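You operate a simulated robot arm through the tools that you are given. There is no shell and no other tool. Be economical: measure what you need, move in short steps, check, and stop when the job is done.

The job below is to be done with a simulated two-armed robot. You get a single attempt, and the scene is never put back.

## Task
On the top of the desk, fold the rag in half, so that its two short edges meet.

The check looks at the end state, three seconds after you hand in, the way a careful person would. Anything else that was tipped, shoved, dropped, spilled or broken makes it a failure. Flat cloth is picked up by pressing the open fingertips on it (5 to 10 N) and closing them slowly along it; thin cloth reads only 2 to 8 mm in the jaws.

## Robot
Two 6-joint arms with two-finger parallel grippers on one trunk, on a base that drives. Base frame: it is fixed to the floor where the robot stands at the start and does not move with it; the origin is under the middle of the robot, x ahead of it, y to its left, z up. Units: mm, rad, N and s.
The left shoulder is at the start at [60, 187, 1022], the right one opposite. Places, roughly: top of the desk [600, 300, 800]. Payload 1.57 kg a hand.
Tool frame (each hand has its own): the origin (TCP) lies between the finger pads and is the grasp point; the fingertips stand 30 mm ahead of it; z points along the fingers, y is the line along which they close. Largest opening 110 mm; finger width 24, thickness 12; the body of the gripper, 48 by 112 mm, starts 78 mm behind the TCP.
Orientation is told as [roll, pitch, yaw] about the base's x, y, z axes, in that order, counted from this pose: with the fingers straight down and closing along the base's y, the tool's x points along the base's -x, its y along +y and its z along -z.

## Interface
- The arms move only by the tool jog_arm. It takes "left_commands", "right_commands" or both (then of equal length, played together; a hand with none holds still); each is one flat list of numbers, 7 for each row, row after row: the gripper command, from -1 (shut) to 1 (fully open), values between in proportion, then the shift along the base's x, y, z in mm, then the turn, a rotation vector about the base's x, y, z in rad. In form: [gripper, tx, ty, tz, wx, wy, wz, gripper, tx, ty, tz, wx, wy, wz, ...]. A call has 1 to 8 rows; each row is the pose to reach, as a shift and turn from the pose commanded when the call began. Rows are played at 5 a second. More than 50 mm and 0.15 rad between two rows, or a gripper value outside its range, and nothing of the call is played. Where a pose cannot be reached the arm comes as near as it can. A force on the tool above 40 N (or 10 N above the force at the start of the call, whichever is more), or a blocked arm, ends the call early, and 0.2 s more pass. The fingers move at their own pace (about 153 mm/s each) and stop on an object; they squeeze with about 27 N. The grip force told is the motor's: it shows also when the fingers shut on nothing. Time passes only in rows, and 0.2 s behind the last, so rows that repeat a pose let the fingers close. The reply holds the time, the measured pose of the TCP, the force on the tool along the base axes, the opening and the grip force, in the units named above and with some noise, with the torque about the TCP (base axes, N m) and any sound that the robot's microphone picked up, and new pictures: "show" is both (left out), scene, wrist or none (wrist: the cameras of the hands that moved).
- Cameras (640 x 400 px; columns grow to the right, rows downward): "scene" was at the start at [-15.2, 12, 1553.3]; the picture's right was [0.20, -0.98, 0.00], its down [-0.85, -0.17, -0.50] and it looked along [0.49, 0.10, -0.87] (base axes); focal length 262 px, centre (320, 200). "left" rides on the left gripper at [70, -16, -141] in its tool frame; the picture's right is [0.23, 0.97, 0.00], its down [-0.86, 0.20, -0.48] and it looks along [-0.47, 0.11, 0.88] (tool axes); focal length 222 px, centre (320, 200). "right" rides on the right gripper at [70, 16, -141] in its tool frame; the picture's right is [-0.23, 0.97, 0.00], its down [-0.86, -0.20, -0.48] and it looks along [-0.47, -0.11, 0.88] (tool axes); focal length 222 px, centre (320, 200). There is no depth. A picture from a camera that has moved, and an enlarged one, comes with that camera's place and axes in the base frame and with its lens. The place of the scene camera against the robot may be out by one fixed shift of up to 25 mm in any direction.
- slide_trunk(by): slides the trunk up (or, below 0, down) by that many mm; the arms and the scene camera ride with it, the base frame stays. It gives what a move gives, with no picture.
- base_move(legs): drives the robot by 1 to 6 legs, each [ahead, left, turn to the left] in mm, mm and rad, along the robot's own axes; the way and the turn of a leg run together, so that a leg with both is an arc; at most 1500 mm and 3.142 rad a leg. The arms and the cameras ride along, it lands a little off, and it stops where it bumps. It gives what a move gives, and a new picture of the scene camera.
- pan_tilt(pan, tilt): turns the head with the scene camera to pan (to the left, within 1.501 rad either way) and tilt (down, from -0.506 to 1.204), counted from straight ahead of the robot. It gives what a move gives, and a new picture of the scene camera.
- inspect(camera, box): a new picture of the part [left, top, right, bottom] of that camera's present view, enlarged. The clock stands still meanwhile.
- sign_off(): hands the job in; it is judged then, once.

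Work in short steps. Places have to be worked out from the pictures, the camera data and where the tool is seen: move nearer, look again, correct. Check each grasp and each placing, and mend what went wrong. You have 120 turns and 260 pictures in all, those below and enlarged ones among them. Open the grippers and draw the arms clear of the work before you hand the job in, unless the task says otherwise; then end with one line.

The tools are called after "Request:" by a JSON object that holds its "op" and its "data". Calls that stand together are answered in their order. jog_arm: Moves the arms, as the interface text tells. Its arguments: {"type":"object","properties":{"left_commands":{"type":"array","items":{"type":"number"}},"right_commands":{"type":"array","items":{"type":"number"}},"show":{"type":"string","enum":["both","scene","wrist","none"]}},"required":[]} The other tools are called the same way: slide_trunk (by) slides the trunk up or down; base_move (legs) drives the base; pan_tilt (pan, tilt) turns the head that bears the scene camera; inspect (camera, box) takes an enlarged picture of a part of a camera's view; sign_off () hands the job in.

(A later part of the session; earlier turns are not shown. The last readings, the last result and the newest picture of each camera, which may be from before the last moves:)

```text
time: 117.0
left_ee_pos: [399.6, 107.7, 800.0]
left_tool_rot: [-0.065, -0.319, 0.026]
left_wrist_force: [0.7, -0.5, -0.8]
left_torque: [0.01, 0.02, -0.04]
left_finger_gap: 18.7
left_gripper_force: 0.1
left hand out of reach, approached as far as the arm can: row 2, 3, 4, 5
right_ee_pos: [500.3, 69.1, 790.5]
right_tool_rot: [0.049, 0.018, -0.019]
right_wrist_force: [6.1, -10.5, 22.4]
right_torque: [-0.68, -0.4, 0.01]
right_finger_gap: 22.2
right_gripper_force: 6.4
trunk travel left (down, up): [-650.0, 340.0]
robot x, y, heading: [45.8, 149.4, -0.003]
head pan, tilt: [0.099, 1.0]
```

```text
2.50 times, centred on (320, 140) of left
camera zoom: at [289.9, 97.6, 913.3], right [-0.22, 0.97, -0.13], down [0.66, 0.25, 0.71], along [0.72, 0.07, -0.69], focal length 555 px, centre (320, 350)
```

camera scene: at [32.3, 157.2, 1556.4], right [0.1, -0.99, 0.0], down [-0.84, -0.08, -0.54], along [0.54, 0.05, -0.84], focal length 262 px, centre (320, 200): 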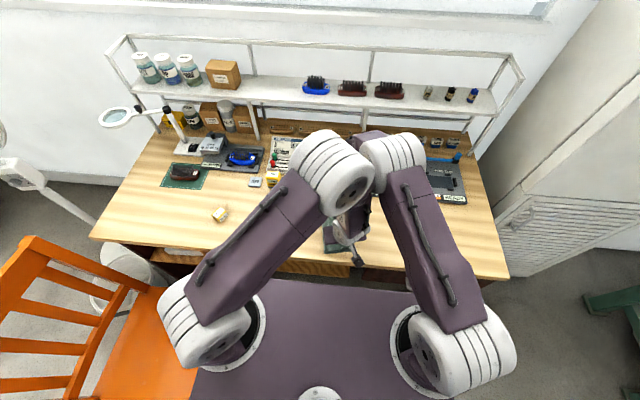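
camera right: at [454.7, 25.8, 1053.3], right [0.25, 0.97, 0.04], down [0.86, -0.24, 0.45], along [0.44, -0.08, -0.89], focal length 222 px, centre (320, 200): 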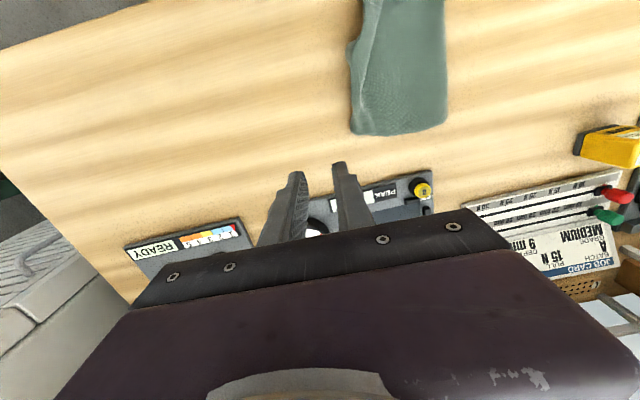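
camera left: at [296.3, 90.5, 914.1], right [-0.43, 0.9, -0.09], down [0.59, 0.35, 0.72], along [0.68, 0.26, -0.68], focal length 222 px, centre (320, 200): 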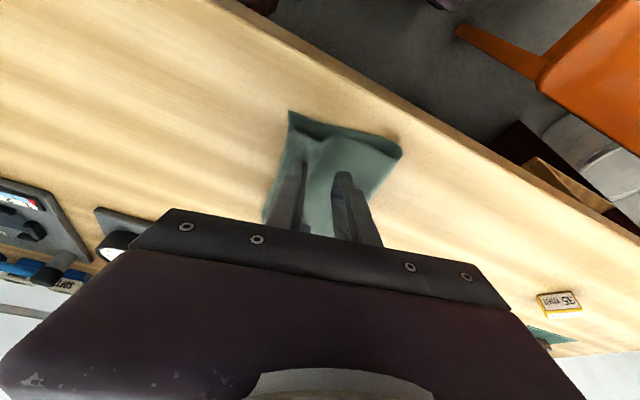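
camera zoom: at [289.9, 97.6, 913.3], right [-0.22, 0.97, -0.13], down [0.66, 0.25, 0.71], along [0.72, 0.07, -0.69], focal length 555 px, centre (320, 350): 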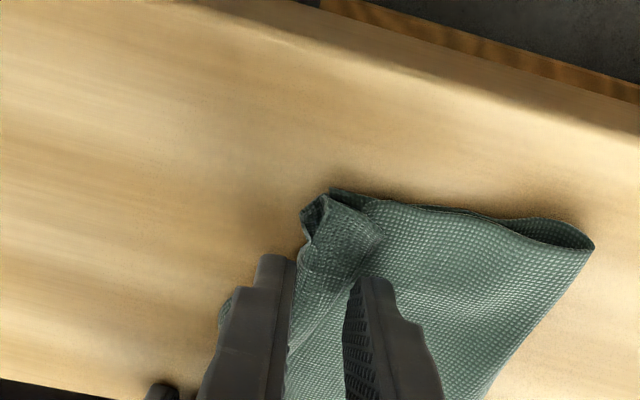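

Left position is good now; I lower it with x +3 (near its reach limit), press to contact and ease the right slightly.

Request:
{"op": "jog_arm", "data": {"left_commands": [-0.66, 3, 0, -2, 0, 0, 0, -0.66, 4, 0, -5, 0, 0, 0, -0.66, 4, 0, -7, 0, 0, 0], "right_commands": [-0.6, 0, 0, 1, 0, 0, 0, -0.6, 0, 0, 1, 0, 0, 0, -0.6, 0, 0, 1, 0, 0, 0], "show": "none"}}

```text
time: 117.8
left_ee_pos: [406.2, 105.2, 794.9]
left_tool_rot: [-0.067, -0.326, 0.028]
left_wrist_force: [-4.1, -0.3, 41.2]
left_torque: [0.37, 0.17, 0.05]
left_finger_gap: 17.2
left_gripper_force: 0.2
right_ee_pos: [496.4, 70.7, 791.9]
right_tool_rot: [0.047, 0.025, -0.021]
right_wrist_force: [2.4, -0.1, 3.3]
right_torque: [-0.03, -0.13, 0.06]
right_finger_gap: 22.9
right_gripper_force: 0.0
trunk travel left (down, up): [-650.0, 340.0]
robot x, y, heading: [48.5, 154.8, 0.0]
head pan, tilt: [0.099, 1.0]
```

Left is at 41 N; I raise it 2 mm, then close both slowly (left: outer-left finger fixed; right: outer-right finger fixed).

Request:
{"op": "jog_arm", "data": {"left_commands": [-0.66, 0, 0, 2, 0, 0, 0, -0.66, 0, 0, 2.2, 0, 0, 0, -0.72, 0, 1.5, 2.2, 0, 0, 0, -0.78, 0, 3, 2.2, 0, 0, 0, -0.84, 0, 4.5, 2.2, 0, 0, 0, -0.9, 0, 6, 2.2, 0, 0, 0, -1, 0, 8, 2.2, 0, 0, 0, -1, 0, 8, 3, 0, 0, 0], "right_commands": [-0.6, 0, 0, -1, 0, 0, 0, -0.66, 0, -1.5, -1, 0, 0, 0, -0.72, 0, -3, -1, 0, 0, 0, -0.79, 0, -5, -1, 0, 0, 0, -0.86, 0, -7, -1, 0, 0, 0, -0.93, 0, -8.5, -1, 0, 0, 0, -1, 0, -9, -1, 0, 0, 0, -1, 0, -9, 0, 0, 0, 0], "show": "none"}}

Request:
{"op": "jog_arm", "data": {"left_commands": [-1, 0, 0, 8, 0, 0, 0, -1, 0, 0, 18, 0, 0, 0, -1, 0, 0, 28, 0, 0, 0], "right_commands": [-1, 0, 0, 8, 0, 0, 0, -1, 0, 0, 18, 0, 0, 0, -1, 0, 0, 28, 0, 0, 0], "show": "none"}}

Request:
{"op": "inspect", "data": {"camera": "right", "box": [180, 0, 460, 220]}}

Request:
{"op": "inspect", "data": {"camera": "left", "box": [200, 20, 440, 220]}}

```text
time: 119.6
left_ee_pos: [405.8, 112.7, 797.3]
left_tool_rot: [-0.066, -0.319, 0.028]
left_wrist_force: [2.2, -1.1, -1.0]
left_torque: [-0.05, -0.05, 0.0]
left_finger_gap: 2.5
left_gripper_force: 23.6
left hand out of reach, approached as far as the arm can: row 5, 6, 7, 8
right_ee_pos: [498.8, 62.0, 790.6]
right_tool_rot: [0.047, 0.018, -0.02]
right_wrist_force: [0.5, 6.1, 28.5]
right_torque: [0.32, -0.23, 0.0]
right_finger_gap: 2.9
right_gripper_force: 23.6
trunk travel left (down, up): [-650.0, 340.0]
robot x, y, heading: [43.2, 148.5, -0.002]
head pan, tilt: [0.099, 1.0]
```

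```text
time: 120.4
left_ee_pos: [408.1, 111.1, 825.4]
left_tool_rot: [-0.07, -0.318, 0.03]
left_wrist_force: [0.6, -0.1, -0.8]
left_torque: [-0.02, 0.04, -0.01]
left_finger_gap: 2.1
left_gripper_force: 23.8
right_ee_pos: [498.9, 60.0, 817.7]
right_tool_rot: [0.047, 0.025, -0.02]
right_wrist_force: [-0.7, 0.7, -0.3]
right_torque: [0.02, 0.02, -0.01]
right_finger_gap: 2.5
right_gripper_force: 24.5
trunk travel left (down, up): [-650.0, 340.0]
robot x, y, heading: [48.3, 147.1, 0.001]
head pan, tilt: [0.099, 1.0]
```

```text
1.82 times, centred on (320, 110) of right
camera zoom: at [433.5, 72.1, 961.3], right [0.25, 0.97, 0.04], down [0.86, -0.24, 0.45], along [0.44, -0.08, -0.89], focal length 404 px, centre (320, 364)
```

zoom: 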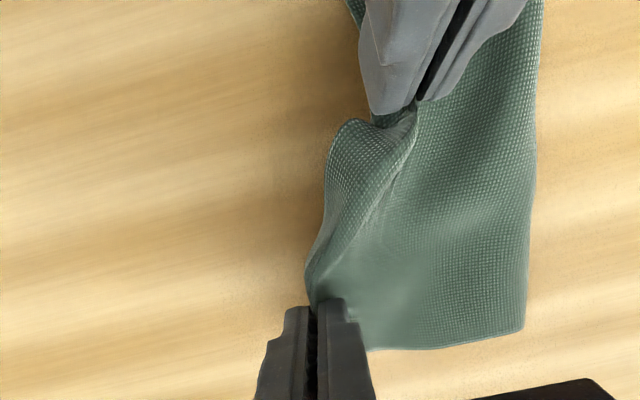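

```text
2.00 times, centred on (320, 120) of left
camera zoom: at [298.5, 102.9, 938.8], right [-0.22, 0.97, -0.14], down [0.66, 0.25, 0.71], along [0.72, 0.07, -0.69], focal length 444 px, centre (320, 360)
```

zoom: 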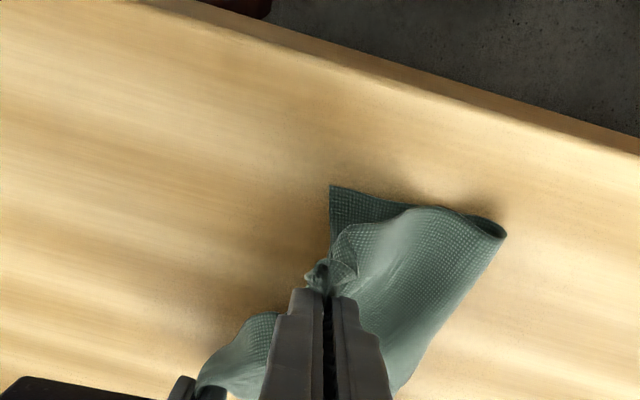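

Both corners held (2.1 / 2.5 mm). I swing both up and left to open and lay the lower half.

Request:
{"op": "jog_arm", "data": {"left_commands": [-1, 2, 6, 18, 0, 0, 0, -1, 4, 18, 34, 0, 0, 0, -1, 6, 34, 46, 0, 0, 0, -1, 8, 52, 52, 0, 0, 0, -1, 10, 70, 50, 0, 0, 0, -1, 12, 86, 42, 0, 0, 0, -1, 14, 98, 30, 0, 0, 0, -1, 14, 106, 20, 0, 0, 0], "right_commands": [-1, 3, 10, 20, 0, 0, 0, -1, 6, 28, 38, 0, 0, 0, -1, 9, 50, 52, 0, 0, 0, -1, 12, 74, 60, 0, 0, 0, -1, 15, 98, 58, 0, 0, 0, -1, 18, 122, 48, 0, 0, 0, -1, 20, 142, 36, 0, 0, 0, -1, 20, 160, 26, 0, 0, 0], "show": "none"}}

Request:
{"op": "inspect", "data": {"camera": "right", "box": [80, 0, 440, 220]}}

Request:
{"op": "inspect", "data": {"camera": "left", "box": [120, 0, 440, 220]}}

```text
time: 122.2
left_ee_pos: [415.9, 214.8, 854.5]
left_tool_rot: [-0.032, -0.268, 0.022]
left_wrist_force: [0.3, -0.1, -0.3]
left_torque: [-0.02, -0.03, -0.03]
left_finger_gap: 2.4
left_gripper_force: 23.9
left hand out of reach, approached as far as the arm can: row 7, 8
right_ee_pos: [518.6, 219.9, 843.8]
right_tool_rot: [0.048, 0.022, -0.021]
right_wrist_force: [-0.3, -1.2, 0.3]
right_torque: [0.01, 0.02, 0.02]
right_finger_gap: 2.4
right_gripper_force: 23.8
trunk travel left (down, up): [-650.0, 340.0]
robot x, y, heading: [46.0, 150.5, 0.0]
head pan, tilt: [0.099, 1.0]
```

```text
1.78 times, centred on (260, 110) of right
camera zoom: at [452.8, 232.5, 987.3], right [0.25, 0.97, 0.04], down [0.86, -0.24, 0.45], along [0.44, -0.08, -0.89], focal length 395 px, centre (427, 360)
```

zoom: 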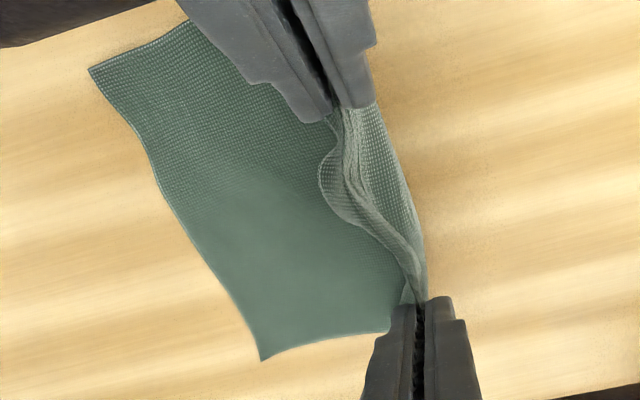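

```text
1.82 times, centred on (280, 110) of left
camera zoom: at [312.6, 200.0, 972.9], right [-0.23, 0.97, -0.09], down [0.7, 0.23, 0.68], along [0.68, 0.1, -0.73], focal length 404 px, centre (393, 364)
```

zoom: 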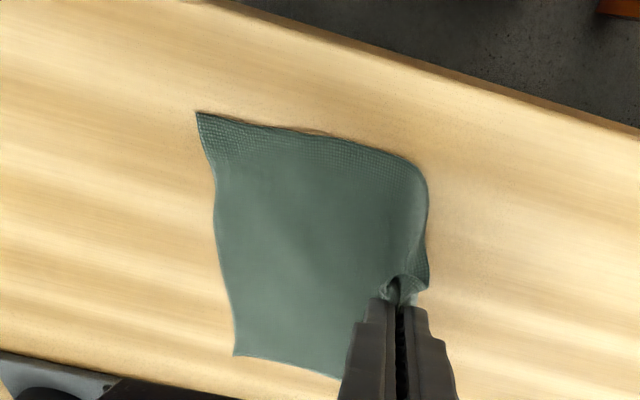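

The lower half is flat: C≈(381,102), B≈(537,113). I arc back to tips about 22–25 mm left of that edge, planning a ~19 mm laying sweep.

Request:
{"op": "jog_arm", "data": {"left_commands": [-1, -1, -4, 8, 0, 0, 0, -1, -3, -14, 18, 0, 0, 0, -1, -5, -28, 24, 0, 0, 0, -1, -8, -44, 22, 0, 0, 0, -1, -11, -60, 12, 0.06, 0, 0, -1, -14, -76, -6, 0.12, 0, 0, -1, -16, -89, -26, 0.18, 0, 0, -1, -16, -95, -40, 0.23, 0, 0], "right_commands": [-1, 0, -4, 18, 0, 0, 0, -1, 0, -14, 34, 0, 0, 0, -1, -1, -30, 42, 0, 0, 0, -1, -1, -46, 40, 0.08, 0, 0, -1, -2, -62, 28, 0.16, 0, 0, -1, -2, -78, 8, 0.24, 0, 0, -1, -2, -90, -14, 0.3, 0, 0, -1, -2, -96, -28, 0.35, 0, 0], "show": "none"}}

Request:
{"op": "inspect", "data": {"camera": "right", "box": [160, 0, 480, 220]}}

Request:
{"op": "inspect", "data": {"camera": "left", "box": [160, 20, 480, 220]}}

```text
time: 124.0
left_ee_pos: [405.7, 122.0, 805.2]
left_tool_rot: [0.173, -0.316, -0.05]
left_wrist_force: [3.5, -0.2, 1.1]
left_torque: [0.0, -0.08, -0.02]
left_finger_gap: 2.2
left_gripper_force: 24.2
left hand out of reach, approached as far as the arm can: row 1
right_ee_pos: [518.1, 124.2, 816.0]
right_tool_rot: [0.4, 0.031, -0.008]
right_wrist_force: [-5.2, -0.9, -0.6]
right_torque: [-0.01, 0.08, 0.05]
right_finger_gap: 2.5
right_gripper_force: 23.8
trunk travel left (down, up): [-650.0, 340.0]
robot x, y, heading: [45.2, 148.3, -0.001]
head pan, tilt: [0.099, 1.0]
```

```text
1.82 times, centred on (320, 110) of right
camera zoom: at [452.0, 86.3, 954.8], right [0.25, 0.89, 0.37], down [0.86, -0.38, 0.34], along [0.44, 0.24, -0.86], focal length 404 px, centre (320, 364)
```

zoom: 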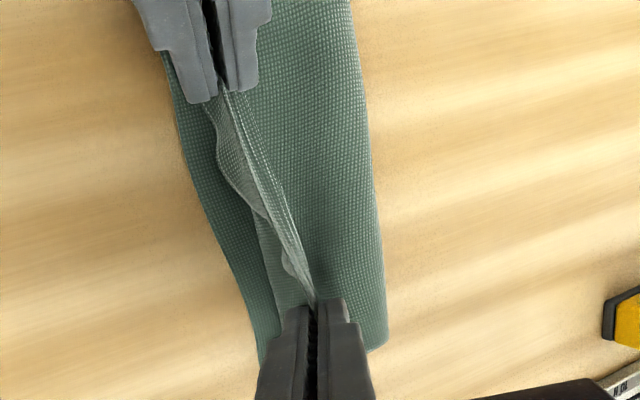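

```text
2.00 times, centred on (320, 120) of left
camera zoom: at [296.9, 86.8, 913.7], right [-0.22, 0.97, 0.09], down [0.66, 0.08, 0.75], along [0.72, 0.22, -0.66], focal length 444 px, centre (320, 360)
```

zoom: 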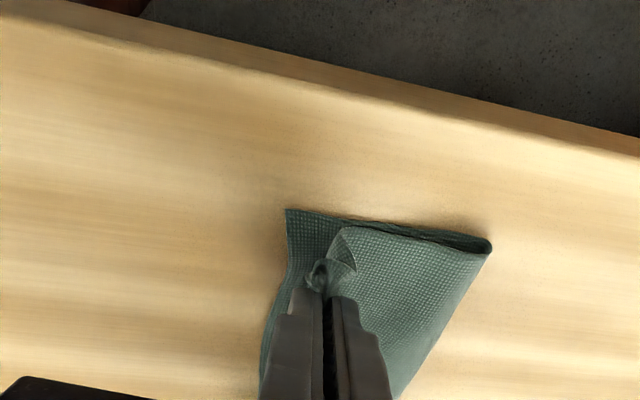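

Well aligned. Lower, open slightly, sweep ~19 mm right, then retreat.

Request:
{"op": "jog_arm", "data": {"left_commands": [-1, 0, 0, -3, 0, 0, 0, -1, 0, 0, -5, 0, 0, 0, -0.74, 0, 0, -5, 0, 0, 0, -0.74, 0, -5, -5, 0, 0, 0, -0.74, 0, -10, -5, 0, 0, 0, -0.74, 0, -15, -5, 0, 0, 0, -0.74, 0, -19, -3, 0, 0, 0, -0.74, 0, -19, 20, 0, 0, 0], "right_commands": [-1, 0, 0, -7, 0, 0, 0, -1, 0, 0, -14, 0, 0, 0, -0.74, 0, 0, -14, 0, 0, 0, -0.74, 0, -5, -14, 0, 0, 0, -0.74, 0, -10, -14, 0, 0, 0, -0.74, 0, -15, -14, 0, 0, 0, -0.74, 0, -19, -12, 0, 0, 0, -0.74, 0, -26, 8, 0, 0, 0], "show": "none"}}

Request:
{"op": "jog_arm", "data": {"left_commands": [-0.7, 0, 5, 30, 0, 0, 0, -0.7, 5, 45, 55, -0.08, 0, 0, -0.7, 10, 90, 75, -0.16, 0, 0, -0.7, 15, 135, 85, -0.2, 0, 0, -0.7, 18, 170, 95, -0.2, 0, 0, -0.7, 18, 205, 100, -0.2, 0, 0], "right_commands": [-0.7, 0, -15, 30, 0, 0, 0, -0.7, 0, -40, 55, -0.1, 0, 0, -0.7, 0, -65, 75, -0.2, 0, 0, -0.7, 0, -80, 85, -0.3, 0, 0, -0.7, 0, -85, 85, -0.4, 0, 0, -0.7, 0, -85, 85, -0.4, 0, 0], "show": "none"}}

Request:
{"op": "inspect", "data": {"camera": "scene", "box": [310, 200, 370, 255]}}

Request:
{"op": "inspect", "data": {"camera": "left", "box": [60, 0, 320, 160]}}

Request:
{"op": "inspect", "data": {"camera": "right", "box": [300, 0, 540, 180]}}

```text
time: 125.8
left_ee_pos: [404.9, 102.6, 828.6]
left_tool_rot: [0.173, -0.319, -0.051]
left_wrist_force: [0.3, 0.1, 0.7]
left_torque: [0.01, -0.01, 0.0]
left_finger_gap: 14.3
left_gripper_force: 0.0
right_ee_pos: [517.1, 98.1, 823.3]
right_tool_rot: [0.398, 0.027, -0.012]
right_wrist_force: [0.0, -0.5, -0.4]
right_torque: [-0.01, 0.01, 0.01]
right_finger_gap: 14.2
right_gripper_force: 0.0
trunk travel left (down, up): [-650.0, 340.0]
robot x, y, heading: [43.5, 146.2, 0.001]
head pan, tilt: [0.099, 1.0]
```

```text
time: 127.2
left_ee_pos: [422.7, 296.0, 926.3]
left_tool_rot: [-0.038, -0.32, 0.022]
left_wrist_force: [0.2, -0.8, 0.4]
left_torque: [0.02, -0.04, -0.01]
left_finger_gap: 16.5
left_gripper_force: 0.0
left hand out of reach, approached as far as the arm can: row 6
right_ee_pos: [517.3, 12.8, 910.1]
right_tool_rot: [-0.003, 0.022, -0.021]
right_wrist_force: [0.2, 0.0, 0.0]
right_torque: [-0.02, 0.0, -0.01]
right_finger_gap: 16.5
right_gripper_force: 0.1
trunk travel left (down, up): [-650.0, 340.0]
robot x, y, heading: [43.2, 150.0, 0.0]
head pan, tilt: [0.099, 1.0]
```

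```text
7.27 times, centred on (340, 228) of scene
camera zoom: at [34.5, 156.7, 1556.5], right [0.1, -0.99, 0.0], down [-0.84, -0.08, -0.54], along [0.54, 0.05, -0.84], focal length 1909 px, centre (174, 0)
```

zoom: 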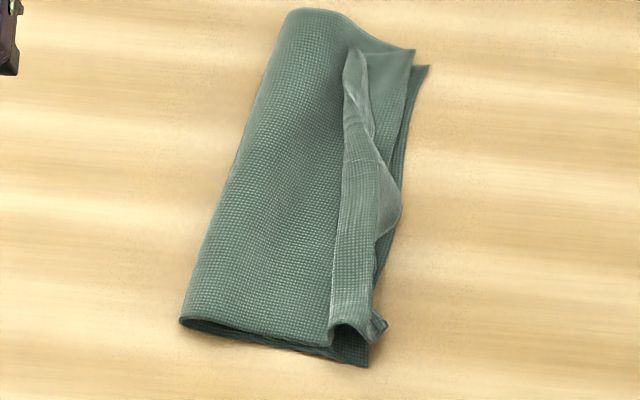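

```text
2.46 times, centred on (190, 80) of left
camera zoom: at [312.5, 283.7, 1038.4], right [-0.22, 0.97, -0.11], down [0.66, 0.23, 0.71], along [0.72, 0.09, -0.69], focal length 547 px, centre (640, 495)
```

zoom: 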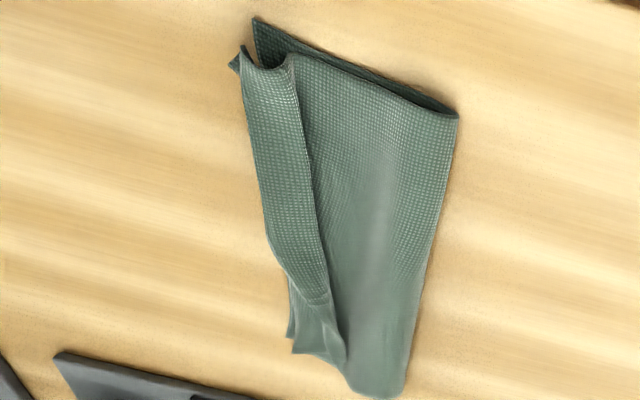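

```text
2.22 times, centred on (420, 90) of right
camera zoom: at [450.9, 31.6, 1053.1], right [0.25, 0.97, -0.01], down [0.86, -0.22, 0.46], along [0.44, -0.12, -0.89], focal length 494 px, centre (98, 444)
```

zoom: 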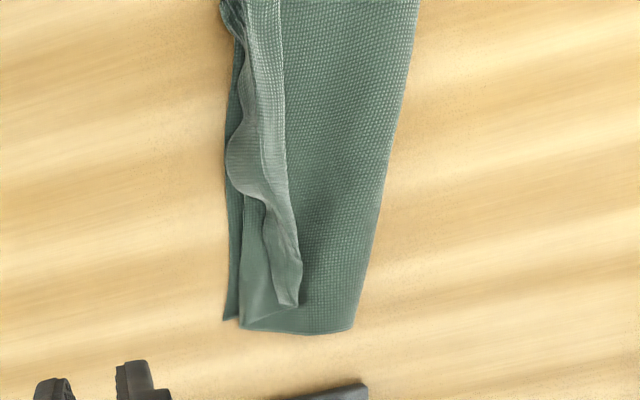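

The edges now meet well (A–B about 9 mm, D close to C), and the excess sits in a standing pleat ~20 mm inside. I'll pull the pleat out toward the fold: the right hand pins the far edge strip at (505,97) while the left hand presses at (430,148) and drags left.

Request:
{"op": "jog_arm", "data": {"left_commands": [-1, 0, -40, 0, 0, 0, 0, -1, 0, -80, -10, 0, 0, 0, -1, -1, -115, -30, 0, 0, 0, -1, -2, -140, -60, 0, 0, 0, -1, -2, -148, -95, 0, 0, 0, -1, -2, -148, -120, 0, 0, 0], "right_commands": [-1, -3, 25, -10, 0, 0, 0, -1, -6, 50, -30, 0, 0, 0, -1, -9, 70, -55, 0, 0, 0, -1, -12, 84, -80, 0, 0, 0, -1, -12, 84, -100, 0, 0, 0, -1, -12, 84, -112, 0, 0, 0], "show": "none"}}

Request:
{"op": "inspect", "data": {"camera": "right", "box": [180, 0, 460, 220]}}

```text
time: 128.6
left_ee_pos: [422.0, 150.2, 804.2]
left_tool_rot: [-0.037, -0.32, 0.017]
left_wrist_force: [-0.7, 0.9, -0.1]
left_torque: [0.0, 0.01, -0.02]
left_finger_gap: 0.0
left_gripper_force: 21.3
right_ee_pos: [505.5, 98.8, 795.5]
right_tool_rot: [-0.002, 0.022, -0.021]
right_wrist_force: [0.0, 0.5, 0.5]
right_torque: [-0.01, 0.02, 0.0]
right_finger_gap: 0.0
right_gripper_force: 21.4
trunk travel left (down, up): [-650.0, 340.0]
robot x, y, heading: [45.5, 152.2, 0.003]
head pan, tilt: [0.099, 1.0]
```

```text
1.82 times, centred on (320, 110) of right
camera zoom: at [440.2, 117.2, 938.7], right [0.25, 0.97, -0.01], down [0.86, -0.22, 0.46], along [0.44, -0.12, -0.89], focal length 404 px, centre (320, 364)
```

zoom: 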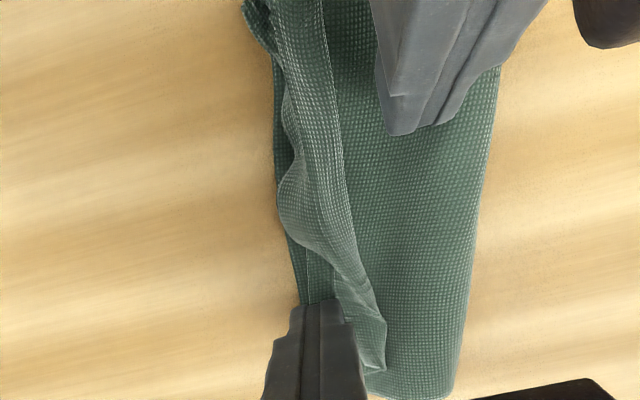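

Both are in place. I press both down (right pins, left to light contact).

Request:
{"op": "jog_arm", "data": {"left_commands": [-1, 0, 0, -4, 0, 0, 0, -1, 0, 0, -7, 0, 0, 0, -1, 0, 0, -9, 0, 0, 0], "right_commands": [-1, 0, 0, -2, 0, 0, 0, -1, 0, 0, -3.5, 0, 0, 0, -1, 0, 0, -4.5, 0, 0, 0], "show": "none"}}

```text
time: 129.4
left_ee_pos: [423.9, 149.6, 796.2]
left_tool_rot: [-0.032, -0.318, 0.017]
left_wrist_force: [-0.3, 0.7, -0.7]
left_torque: [0.01, -0.04, 0.02]
left_finger_gap: 0.3
left_gripper_force: 21.3
right_ee_pos: [503.9, 97.8, 794.0]
right_tool_rot: [-0.001, 0.019, -0.02]
right_wrist_force: [0.9, 2.0, 11.3]
right_torque: [0.1, -0.05, -0.03]
right_finger_gap: 0.0
right_gripper_force: 21.7
trunk travel left (down, up): [-650.0, 340.0]
robot x, y, heading: [45.5, 148.1, -0.001]
head pan, tilt: [0.099, 1.0]
```

The right pins with 11 N. The left lowers the last few millimetres and drags left 28 mm.

Request:
{"op": "jog_arm", "data": {"left_commands": [-1, 0, 0, -2, 0, 0, 0, -1, 0, 4, -2.6, 0, 0, 0, -1, 0, 9, -2.6, 0, 0, 0, -1, 0, 14, -2.6, 0, 0, 0, -1, 0, 19, -2.6, 0, 0, 0, -1, 0, 24, -2.6, 0, 0, 0, -1, 0, 28, -2.6, 0, 0, 0], "right_commands": [-1, 0, 0, 0, 0, 0, 0, -1, 0, 0, 0, 0, 0, 0, -1, 0, 0, 0, 0, 0, 0, -1, 0, 0, 0, 0, 0, 0, -1, 0, 0, 0, 0, 0, 0, -1, 0, 0, 0, 0, 0, 0, -1, 0, 0, 0, 0, 0, 0], "show": "none"}}

Request:
{"op": "inspect", "data": {"camera": "right", "box": [180, 0, 460, 220]}}

Request:
{"op": "inspect", "data": {"camera": "left", "box": [160, 20, 440, 220]}}

```text
time: 131.0
left_ee_pos: [431.9, 169.4, 801.2]
left_tool_rot: [-0.029, -0.316, 0.017]
left_wrist_force: [-0.5, 0.2, 0.0]
left_torque: [0.0, -0.04, -0.01]
left_finger_gap: 0.2
left_gripper_force: 21.3
left hand out of reach, approached as far as the arm can: row 1, 2, 3, 4, 5, 6, 7
right_ee_pos: [505.1, 97.9, 793.2]
right_tool_rot: [-0.001, 0.021, -0.02]
right_wrist_force: [5.2, 1.6, 21.4]
right_torque: [0.17, -0.2, -0.01]
right_finger_gap: 0.0
right_gripper_force: 21.0
trunk travel left (down, up): [-650.0, 340.0]
robot x, y, heading: [45.4, 153.2, -0.005]
head pan, tilt: [0.099, 1.0]
```

```text
1.82 times, centred on (320, 110) of right
camera zoom: at [438.6, 116.3, 935.7], right [0.25, 0.97, -0.01], down [0.86, -0.22, 0.46], along [0.45, -0.12, -0.89], focal length 404 px, centre (320, 364)
```

zoom: 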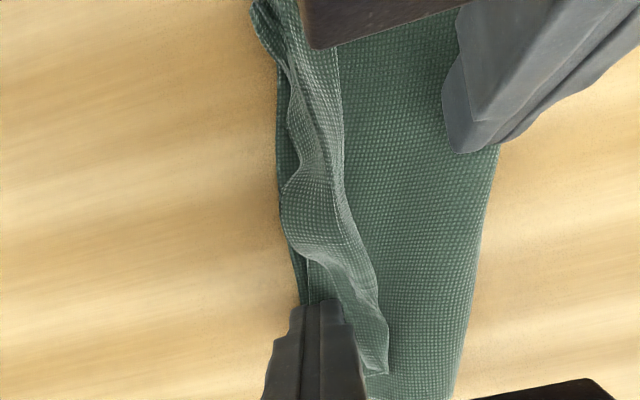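

```text
2.00 times, centred on (300, 120) of left
camera zoom: at [322.5, 155.5, 914.4], right [-0.22, 0.97, -0.1], down [0.66, 0.22, 0.71], along [0.71, 0.1, -0.69], focal length 444 px, centre (360, 360)
```

zoom: 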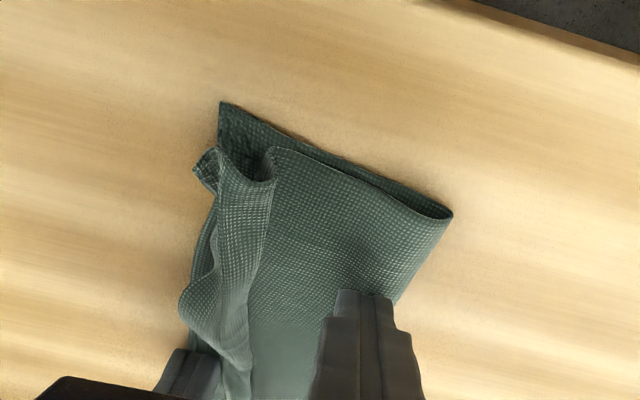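

The left arm can't press there with its lean. I swap roles: the left pins the near edge strip at (410,103), the right presses at (490,140) and drags left.

Request:
{"op": "jog_arm", "data": {"right_commands": [-1, 0, 0, 15, 0, 0, 0, -1, -3, 10, 30, 0, 0, 0, -1, -8, 25, 35, 0, 0, 0, -1, -13, 38, 30, 0, 0, 0, -1, -15, 42, 18, 0, 0, 0, -1, -15, 42, 8, 0, 0, 0], "left_commands": [-1, 0, 0, 20, 0, 0, 0, -1, -5, -12, 25, 0, 0, 0, -1, -12, -30, 25, 0, 0, 0, -1, -20, -48, 20, 0, 0, 0, -1, -28, -62, 10, 0, 0, 0, -1, -30, -66, 0, 0, 0, 0], "show": "none"}}

Request:
{"op": "jog_arm", "data": {"right_commands": [-1, 0, 0, -2, 0, 0, 0, -1, 0, 0, -4, 0, 0, 0, -1, 0, 0, -5, 0, 0, 0], "left_commands": [-1, 0, 0, -2, 0, 0, 0, -1, 0, 0, -4, 0, 0, 0, -1, 0, 0, -6, 0, 0, 0], "show": "none"}}

Request:
{"op": "inspect", "data": {"camera": "right", "box": [180, 0, 460, 220]}}

```text
time: 132.4
left_ee_pos: [410.3, 107.6, 805.6]
left_tool_rot: [-0.045, -0.323, 0.044]
left_wrist_force: [-0.5, 0.7, 0.7]
left_torque: [0.02, -0.02, 0.01]
left_finger_gap: 0.0
left_gripper_force: 21.4
right_ee_pos: [494.1, 130.2, 799.8]
right_tool_rot: [-0.003, 0.026, -0.041]
right_wrist_force: [1.6, 0.1, 0.0]
right_torque: [-0.02, 0.02, 0.01]
right_finger_gap: 0.1
right_gripper_force: 21.4
trunk travel left (down, up): [-650.0, 340.0]
robot x, y, heading: [42.4, 148.7, 0.0]
head pan, tilt: [0.099, 1.0]
```

```text
time: 133.2
left_ee_pos: [412.6, 106.1, 801.5]
left_tool_rot: [-0.051, -0.329, 0.044]
left_wrist_force: [0.3, -0.2, -0.1]
left_torque: [-0.02, 0.03, 0.01]
left_finger_gap: 0.0
left_gripper_force: 21.4
right_ee_pos: [494.7, 128.5, 794.5]
right_tool_rot: [-0.003, 0.026, -0.046]
right_wrist_force: [0.1, -0.2, -0.1]
right_torque: [0.03, 0.0, -0.02]
right_finger_gap: 0.0
right_gripper_force: 21.1
trunk travel left (down, up): [-650.0, 340.0]
robot x, y, heading: [44.7, 152.6, 0.001]
head pan, tilt: [0.099, 1.0]
```

```text
1.82 times, centred on (320, 110) of right
camera zoom: at [429.8, 149.3, 937.5], right [0.27, 0.96, -0.01], down [0.86, -0.24, 0.46], along [0.44, -0.13, -0.89], focal length 404 px, centre (320, 364)
```

zoom: 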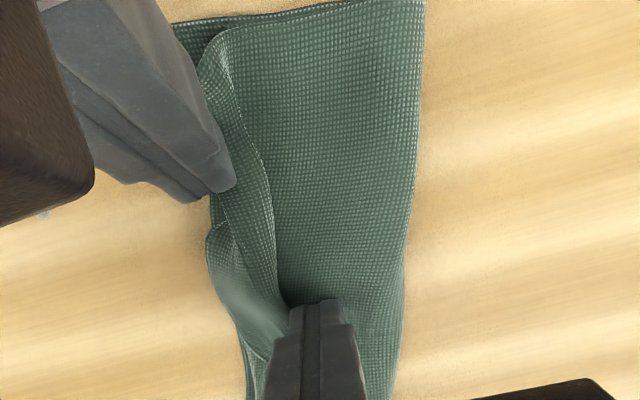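

The elbows block each other there. I withdraw the left hand and simply try the right hand's light press-and-drag left of the pleat.

Request:
{"op": "jog_arm", "data": {"left_commands": [-1, 0, 0, 25, 0, 0, 0, -1, 5, 40, 60, 0, 0, 0, -1, 10, 85, 85, 0, 0, 0, -1, 12, 130, 110, 0, 0, 0, -1, 12, 175, 120, 0, 0, 0, -1, 12, 210, 125, 0, 0, 0], "right_commands": [-1, 0, 0, 12, 0, 0, 0, -1, 0, 0, 12, 0, 0, 0, -1, 0, 0, 12, 0, 0, 0, -1, -5, 8, 12, 0, 0, 0, -1, -10, 14, 12, 0, 0, 0, -1, -10, 14, 2, 0, 0, 0], "show": "none"}}

Request:
{"op": "jog_arm", "data": {"right_commands": [-1, 0, 0, -2, 0, 0, 0, -1, 0, 0, -3.5, 0, 0, 0, -1, 0, 3, -4, 0, 0, 0, -1, 0, 9, -4, 0, 0, 0, -1, 0, 15, -4, 0, 0, 0, -1, 0, 21, -4, 0, 0, 0, -1, 0, 26, -4, 0, 0, 0], "show": "none"}}

Request:
{"op": "inspect", "data": {"camera": "right", "box": [120, 0, 460, 220]}}

```text
refused: row 2 steps farther than a row can; nothing moved
```

```text
time: 134.8
left_ee_pos: [406.8, 114.6, 795.3]
left_tool_rot: [-0.031, -0.321, 0.044]
left_wrist_force: [-2.8, -4.4, 24.4]
left_torque: [-0.03, 0.1, -0.02]
left_finger_gap: 0.0
left_gripper_force: 21.2
right_ee_pos: [507.4, 131.1, 796.5]
right_tool_rot: [0.006, 0.008, -0.1]
right_wrist_force: [0.3, 0.4, 0.0]
right_torque: [0.01, 0.01, -0.04]
right_finger_gap: 0.0
right_gripper_force: 20.5
trunk travel left (down, up): [-650.0, 340.0]
robot x, y, heading: [46.5, 150.2, 0.001]
head pan, tilt: [0.099, 1.0]
stopped in row 7 (left hand): the force on the tool passed its limit (the readings are from after the stop); the commanded pose is now the measured one
```

```text
1.82 times, centred on (290, 110) of right
camera zoom: at [441.2, 156.0, 939.4], right [0.32, 0.95, 0.0], down [0.83, -0.29, 0.47], along [0.45, -0.15, -0.88], focal length 404 px, centre (374, 364)
```

zoom: 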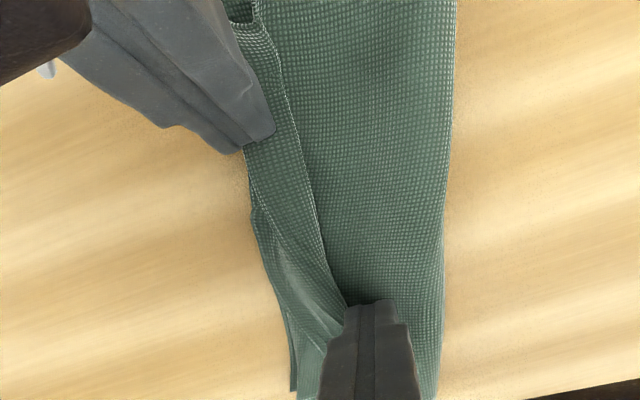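

The withdrawal was refused for a too-long step. I redo it in smaller steps, raising both hands.

Request:
{"op": "jog_arm", "data": {"left_commands": [-1, 0, 0, 25, 0, 0, 0, -1, 3, 25, 50, 0, 0, 0, -1, 6, 60, 75, 0, 0, 0, -1, 10, 100, 95, 0, 0, 0, -1, 12, 140, 110, 0, 0, 0, -1, 12, 180, 120, 0, 0, 0, -1, 12, 205, 125, 0, 0, 0], "right_commands": [-1, 0, 0, 12, 0, 0, 0, -1, 0, 0, 15, 0, 0, 0, -1, 0, 0, 15, 0, 0, 0, -1, -10, 4, 15, 0, 0, 0.05, -1, -20, 8, 15, 0, 0, 0.1, -1, -25, 10, 12, 0, 0, 0.1, -1, -25, 10, 5, 0, 0, 0.1], "show": "none"}}

Request:
{"op": "inspect", "data": {"camera": "right", "box": [120, 0, 460, 220]}}

```text
time: 135.8
left_ee_pos: [410.9, 207.8, 882.1]
left_tool_rot: [-0.029, -0.303, 0.027]
left_wrist_force: [-2.7, 1.3, -1.8]
left_torque: [-0.05, -0.14, -0.11]
left_finger_gap: 0.0
left_gripper_force: 21.6
right_ee_pos: [504.3, 140.0, 813.1]
right_tool_rot: [0.014, -0.001, -0.065]
right_wrist_force: [1.1, -1.9, 1.7]
right_torque: [0.16, 0.38, 0.07]
right_finger_gap: 0.3
right_gripper_force: 22.0
trunk travel left (down, up): [-650.0, 340.0]
robot x, y, heading: [44.2, 153.2, -0.003]
head pan, tilt: [0.099, 1.0]
stopped in row 5 (left hand): the force on the tool passed its limit (the readings are from after the stop); the commanded pose is now the measured one
```

```text
1.82 times, centred on (290, 110) of right
camera zoom: at [436.1, 160.2, 955.8], right [0.29, 0.96, 0.01], down [0.84, -0.26, 0.48], along [0.46, -0.13, -0.88], focal length 404 px, centre (374, 364)
```

zoom: 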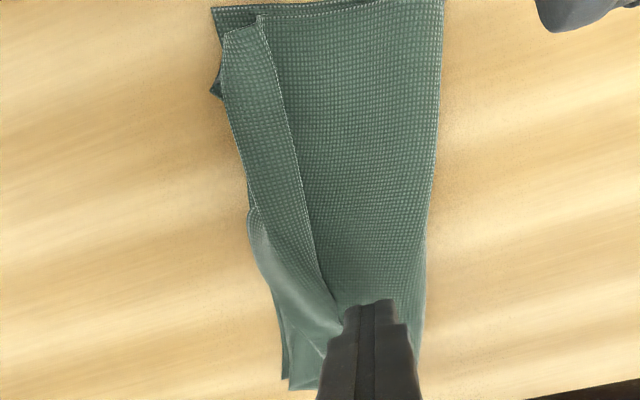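

Left hand touched the right's camera but is now clear. I move it further away, then press with the right finger left of the pleat and drag left.

Request:
{"op": "jog_arm", "data": {"left_commands": [-1, 0, 30, 10, 0, 0, 0, -1, 2, 60, 20, 0, 0, 0, -1, 4, 95, 30, 0, 0, 0, -1, 6, 120, 35, 0, 0, 0], "right_commands": [-1, 0, 0, 0, 0, 0, 0, -1, -5, 4, 0, 0, 0, 0.02, -1, -18, 8, -3, 0, 0, 0.05, -1, -22, 10, -10, 0, 0, 0.06], "show": "none"}}

Request:
{"op": "jog_arm", "data": {"right_commands": [-1, 0, 0, -4, 0, 0, 0, -1, 0, 0, -8, 0, 0, 0, -1, 0, 0, -10.5, 0, 0, 0], "show": "none"}}

```text
time: 136.8
left_ee_pos: [419.6, 329.1, 917.2]
left_tool_rot: [-0.033, -0.305, 0.027]
left_wrist_force: [-0.8, 0.0, -1.2]
left_torque: [0.01, 0.01, 0.0]
left_finger_gap: 0.0
left_gripper_force: 21.0
right_ee_pos: [484.1, 150.5, 803.6]
right_tool_rot: [0.011, 0.001, -0.005]
right_wrist_force: [-0.2, 0.0, -0.6]
right_torque: [-0.01, 0.02, 0.05]
right_finger_gap: 0.0
right_gripper_force: 21.3
trunk travel left (down, up): [-650.0, 340.0]
robot x, y, heading: [46.4, 148.6, -0.0]
head pan, tilt: [0.099, 1.0]
```

```text
time: 137.6
left_ee_pos: [418.1, 326.8, 916.6]
left_tool_rot: [-0.03, -0.302, 0.027]
left_wrist_force: [0.4, 0.4, 0.0]
left_torque: [-0.04, 0.0, -0.02]
left_finger_gap: 0.0
left_gripper_force: 20.9
right_ee_pos: [485.6, 149.5, 793.0]
right_tool_rot: [0.013, -0.001, -0.005]
right_wrist_force: [0.4, 0.2, -0.1]
right_torque: [-0.02, -0.01, 0.0]
right_finger_gap: 0.0
right_gripper_force: 21.4
trunk travel left (down, up): [-650.0, 340.0]
robot x, y, heading: [49.3, 151.7, 0.004]
head pan, tilt: [0.099, 1.0]
```

Not yet touching; I lower in fine steps to light contact and drag left 28 mm.

Request:
{"op": "jog_arm", "data": {"right_commands": [-1, 0, 0, -1.5, 0, 0, 0, -1, 0, 2, -2.2, 0, 0, 0, -1, 0, 8, -2.2, 0, 0, 0, -1, 0, 14, -2.2, 0, 0, 0, -1, 0, 20, -2.2, 0, 0, 0, -1, 0, 26, -2.2, 0, 0, 0], "show": "none"}}

Request:
{"op": "inspect", "data": {"camera": "right", "box": [120, 0, 460, 220]}}

Request:
{"op": "inspect", "data": {"camera": "left", "box": [40, 0, 300, 160]}}

```text
time: 139.0
left_ee_pos: [420.3, 326.3, 916.7]
left_tool_rot: [-0.028, -0.304, 0.024]
left_wrist_force: [0.2, 0.8, -0.5]
left_torque: [0.02, 0.0, 0.0]
left_finger_gap: 0.0
left_gripper_force: 21.5
right_ee_pos: [482.8, 175.8, 791.4]
right_tool_rot: [0.014, 0.0, -0.006]
right_wrist_force: [0.6, -1.3, 7.9]
right_torque: [-0.12, 0.02, -0.04]
right_finger_gap: 0.0
right_gripper_force: 21.0
trunk travel left (down, up): [-650.0, 340.0]
robot x, y, heading: [45.4, 154.1, 0.001]
head pan, tilt: [0.099, 1.0]
```

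```text
1.82 times, centred on (290, 110) of right
camera zoom: at [413.4, 191.8, 933.7], right [0.23, 0.97, 0.01], down [0.85, -0.21, 0.48], along [0.47, -0.1, -0.88], focal length 404 px, centre (374, 364)
```

zoom: 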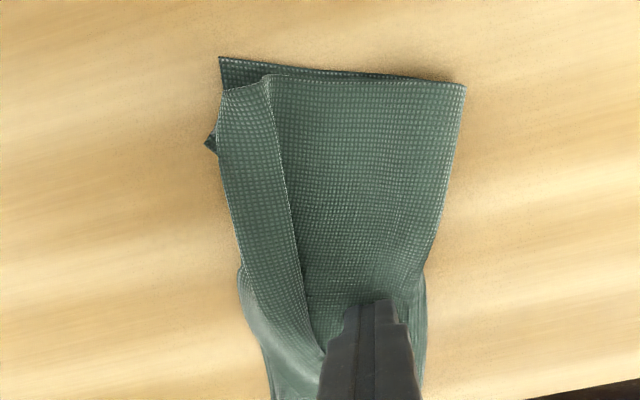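

```text
2.46 times, centred on (170, 80) of left
camera zoom: at [311.4, 311.8, 1031.6], right [-0.23, 0.97, -0.1], down [0.67, 0.23, 0.71], along [0.71, 0.1, -0.7], focal length 547 px, centre (689, 495)
```

zoom: 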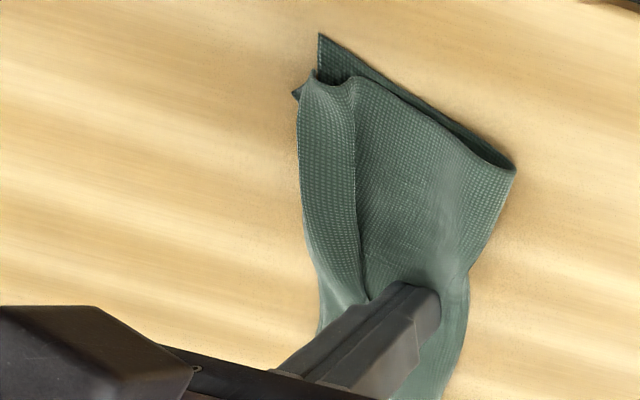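

Dragging just moves all layers together, so I stop that. I raise the right hand and look at the overall state before one more re-lay.

Request:
{"op": "jog_arm", "data": {"right_commands": [-1, 0, 0, 20, 0, 0, 0, -0.6, 0, -30, 50, 0, 0, 0, -0.6, 10, -70, 75, 0, 0, 0, -0.6, 20, -110, 100, 0, 0, 0, -0.6, 30, -150, 115, 0, 0, 0, -0.6, 30, -165, 115, 0, 0, 0], "show": "none"}}

Request:
{"op": "inspect", "data": {"camera": "scene", "box": [310, 200, 370, 255]}}

Request:
{"op": "inspect", "data": {"camera": "left", "box": [60, 0, 320, 160]}}

Request:
{"op": "inspect", "data": {"camera": "right", "box": [320, 0, 560, 160]}}

```text
time: 140.4
left_ee_pos: [420.3, 326.4, 916.5]
left_tool_rot: [-0.03, -0.301, 0.027]
left_wrist_force: [0.4, -0.3, 0.2]
left_torque: [0.0, 0.01, 0.0]
left_finger_gap: 0.0
left_gripper_force: 21.8
right_ee_pos: [513.5, 11.3, 905.9]
right_tool_rot: [0.012, 0.0, -0.005]
right_wrist_force: [-0.4, -0.3, -0.3]
right_torque: [0.01, 0.02, 0.01]
right_finger_gap: 22.1
right_gripper_force: 0.0
trunk travel left (down, up): [-650.0, 340.0]
robot x, y, heading: [47.8, 152.8, 0.001]
head pan, tilt: [0.099, 1.0]
```

```text
7.27 times, centred on (340, 228) of scene
camera zoom: at [34.7, 157.0, 1556.5], right [0.1, -0.99, 0.0], down [-0.84, -0.08, -0.54], along [0.54, 0.05, -0.84], focal length 1909 px, centre (174, 0)
```

zoom: 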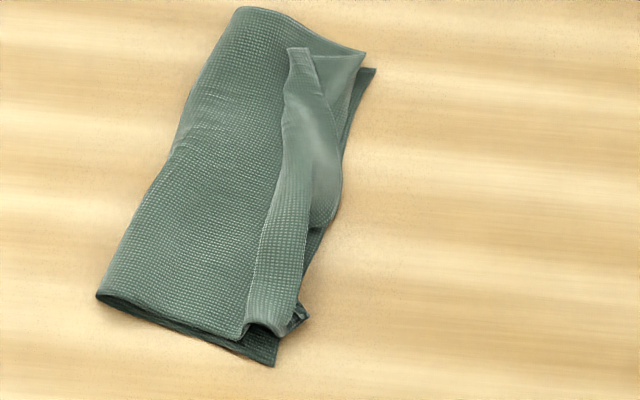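

```text
2.46 times, centred on (190, 80) of left
camera zoom: at [312.0, 312.2, 1031.3], right [-0.23, 0.97, -0.1], down [0.67, 0.23, 0.71], along [0.7, 0.1, -0.7], focal length 547 px, centre (640, 495)
```

zoom: 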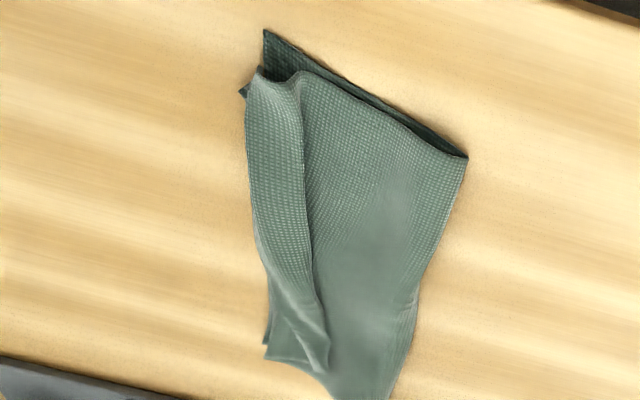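

```text
2.50 times, centred on (440, 80) of right
camera zoom: at [444.2, 27.6, 1046.9], right [0.23, 0.97, 0.01], down [0.85, -0.21, 0.48], along [0.47, -0.1, -0.88], focal length 555 px, centre (20, 500)
```

zoom: 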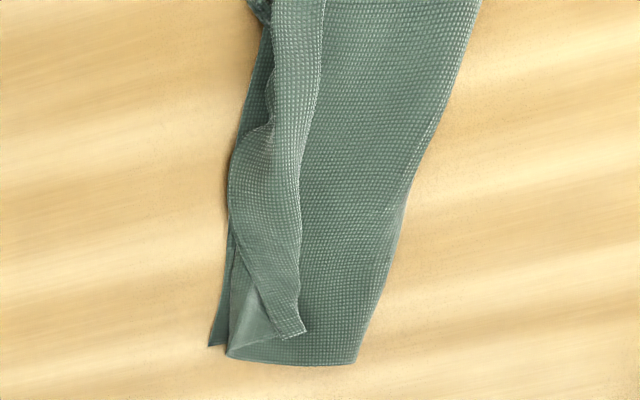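

Now it is clear: at the near end the edge points right, but at the far half a ~35 mm hem is turned back on top (A at about (533,152), B at (534,110), C at (378,145)). I repeat the right-hand straddle-and-flip at the far end only.

Request:
{"op": "jog_arm", "data": {"right_commands": [-0.6, 0, 30, 0, 0, 0, -0.04, -0.6, 0, 65, -10, -0.03, 0, -0.08, -0.6, 0, 100, -25, -0.06, 0, -0.12, -0.6, 1, 125, -50, -0.07, 0, -0.16, -0.6, 1, 131, -75, -0.07, 0, -0.2, -0.6, 1, 131, -98, -0.07, 0, -0.2], "show": "none"}}

Request:
{"op": "inspect", "data": {"camera": "right", "box": [200, 20, 440, 220]}}

```text
time: 141.8
left_ee_pos: [420.6, 327.3, 915.8]
left_tool_rot: [-0.03, -0.301, 0.026]
left_wrist_force: [0.3, -0.2, -0.3]
left_torque: [-0.02, -0.01, 0.0]
left_finger_gap: 0.0
left_gripper_force: 21.8
right_ee_pos: [513.8, 143.1, 806.0]
right_tool_rot: [-0.057, -0.007, -0.205]
right_wrist_force: [-1.2, 0.1, 0.1]
right_torque: [0.03, 0.01, 0.01]
right_finger_gap: 21.9
right_gripper_force: 0.0
trunk travel left (down, up): [-650.0, 340.0]
robot x, y, heading: [46.2, 152.0, -0.002]
head pan, tilt: [0.099, 1.0]
```

```text
2.00 times, centred on (320, 120) of right
camera zoom: at [449.5, 183.4, 945.8], right [0.42, 0.91, -0.05], down [0.8, -0.34, 0.49], along [0.43, -0.25, -0.87], focal length 444 px, centre (320, 360)
```

zoom: 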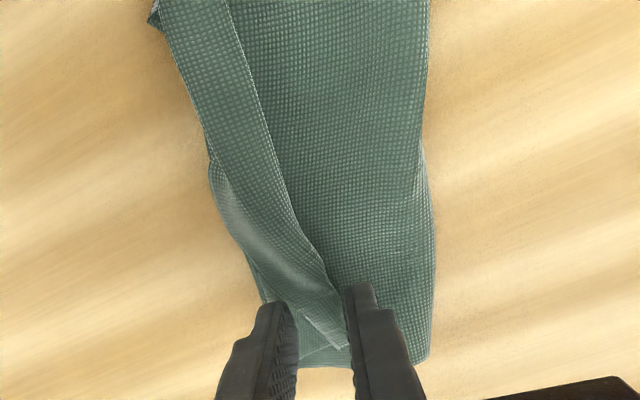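

The hem's corner lies between the pads. Descend to contact.

Request:
{"op": "jog_arm", "data": {"right_commands": [-0.6, -3, 1, -6, 0, 0, 0, -0.6, -3, 1, -10, 0, 0, 0, -0.6, -3, 1, -12, 0, 0, 0, -0.6, -3, 1, -13.5, 0, 0, 0, -0.6, -3, 1, -14.5, 0, 0, 0], "show": "none"}}

```text
time: 143.0
left_ee_pos: [420.1, 326.0, 917.6]
left_tool_rot: [-0.032, -0.302, 0.027]
left_wrist_force: [1.1, 0.2, 0.0]
left_torque: [-0.02, -0.04, 0.0]
left_finger_gap: 0.1
left_gripper_force: 21.0
right_ee_pos: [509.8, 144.0, 793.3]
right_tool_rot: [-0.055, -0.011, -0.206]
right_wrist_force: [0.4, 1.0, 3.6]
right_torque: [0.07, -0.04, -0.02]
right_finger_gap: 22.1
right_gripper_force: 0.0
trunk travel left (down, up): [-650.0, 340.0]
robot x, y, heading: [45.2, 151.5, -0.002]
head pan, tilt: [0.099, 1.0]
```

Contact at 3.6 N; press ~1.5 mm more and close with the left finger fixed, then lift.

Request:
{"op": "jog_arm", "data": {"right_commands": [-0.6, 0, 0, -1.5, 0, 0, 0, -0.66, 0.4, 2, -1.5, 0, 0, 0, -0.73, 0.8, 4, -1.3, 0, 0, 0, -0.8, 1.2, 6, -1.3, 0, 0, 0, -0.87, 1.6, 8, -1.3, 0, 0, 0, -0.94, 2, 9.5, -1.3, 0, 0, 0, -1, 2, 10, -1.3, 0, 0, 0, -1, 2, 10, 0, 0, 0, 0], "show": "none"}}

Request:
{"op": "jog_arm", "data": {"right_commands": [-1, 0, -2, 10, 0, 0, 0, -1, 0, -5, 22, 0, 0, 0, -1, 0, -10, 34, 0, 0, 0], "show": "none"}}

Request:
{"op": "inspect", "data": {"camera": "right", "box": [160, 0, 440, 220]}}

```text
time: 144.8
left_ee_pos: [418.9, 327.3, 916.0]
left_tool_rot: [-0.03, -0.304, 0.027]
left_wrist_force: [1.1, 0.3, -0.4]
left_torque: [0.04, -0.01, 0.0]
left_finger_gap: 0.0
left_gripper_force: 21.7
right_ee_pos: [511.1, 152.3, 792.7]
right_tool_rot: [-0.058, -0.007, -0.205]
right_wrist_force: [0.1, -1.6, 7.4]
right_torque: [-0.05, 0.06, 0.0]
right_finger_gap: 4.0
right_gripper_force: 24.6
trunk travel left (down, up): [-650.0, 340.0]
robot x, y, heading: [47.6, 150.2, -0.002]
head pan, tilt: [0.099, 1.0]
```

```text
time: 145.6
left_ee_pos: [419.4, 325.1, 916.2]
left_tool_rot: [-0.03, -0.301, 0.026]
left_wrist_force: [-0.4, 0.3, 0.1]
left_torque: [-0.03, -0.02, -0.01]
left_finger_gap: 0.0
left_gripper_force: 21.9
right_ee_pos: [514.1, 142.1, 828.3]
right_tool_rot: [-0.057, -0.006, -0.206]
right_wrist_force: [0.5, 0.4, -0.5]
right_torque: [-0.01, -0.02, 0.01]
right_finger_gap: 4.1
right_gripper_force: 24.5
trunk travel left (down, up): [-650.0, 340.0]
robot x, y, heading: [49.1, 148.8, 0.0]
head pan, tilt: [0.099, 1.0]
```

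```text
1.82 times, centred on (300, 110) of right
camera zoom: at [449.9, 181.0, 968.3], right [0.42, 0.91, -0.05], down [0.8, -0.34, 0.5], along [0.43, -0.25, -0.87], focal length 404 px, centre (356, 364)
```

zoom: 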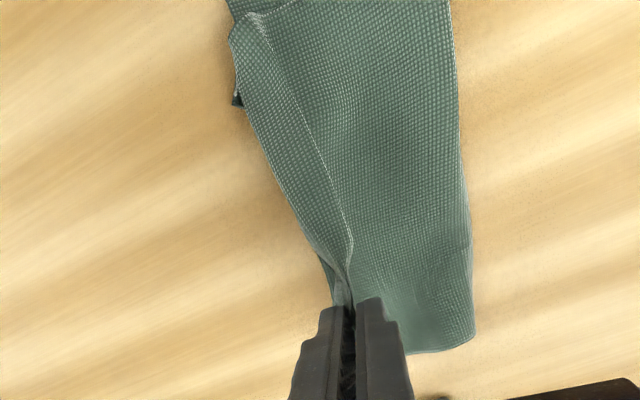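

Held. I swing it over to the right with roll, then bring it back slightly and lay it at B's line.

Request:
{"op": "jog_arm", "data": {"right_commands": [-1, 0, -8, 12, 0.1, 0, 0.03, -1, 2, -20, 20, 0.2, 0, 0.06, -1, 4, -34, 18, 0.3, 0, 0.09, -1, 6, -46, 8, 0.4, 0, 0.12, -1, 6, -54, -4, 0.47, 0, 0.15, -1, 6, -52, -14, 0.47, 0, 0.15, -1, 6, -46, -19, 0.47, 0, 0.15], "show": "none"}}

Request:
{"op": "inspect", "data": {"camera": "right", "box": [160, 0, 480, 220]}}

Request:
{"op": "inspect", "data": {"camera": "left", "box": [60, 0, 320, 160]}}

```text
time: 147.2
left_ee_pos: [419.2, 326.5, 916.9]
left_tool_rot: [-0.03, -0.302, 0.026]
left_wrist_force: [-0.3, 0.0, -0.8]
left_torque: [-0.03, -0.04, 0.0]
left_finger_gap: 0.0
left_gripper_force: 21.5
right_ee_pos: [519.0, 95.6, 808.9]
right_tool_rot: [0.411, 0.051, -0.043]
right_wrist_force: [-0.2, -0.8, 0.3]
right_torque: [-0.06, -0.04, 0.01]
right_finger_gap: 3.6
right_gripper_force: 25.2
trunk travel left (down, up): [-650.0, 340.0]
robot x, y, heading: [46.5, 151.2, -0.002]
head pan, tilt: [0.099, 1.0]
```

```text
1.82 times, centred on (320, 110) of right
camera zoom: at [454.7, 58.9, 949.3], right [0.28, 0.88, 0.38], down [0.86, -0.41, 0.32], along [0.43, 0.23, -0.87], focal length 404 px, centre (320, 364)
```

zoom: 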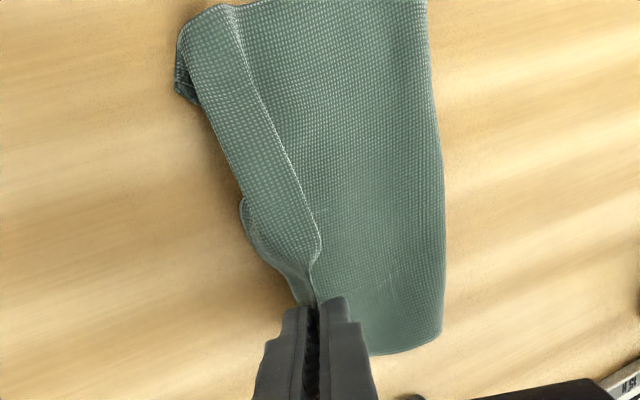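

```text
2.46 times, centred on (190, 80) of left
camera zoom: at [312.1, 312.1, 1031.3], right [-0.23, 0.97, -0.1], down [0.67, 0.23, 0.71], along [0.7, 0.1, -0.7], focal length 547 px, centre (640, 495)
```

zoom: 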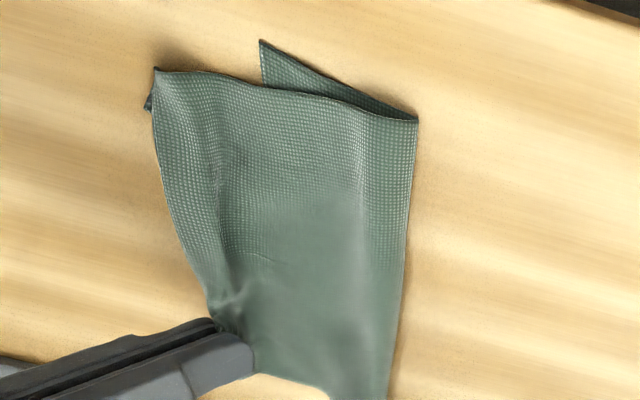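

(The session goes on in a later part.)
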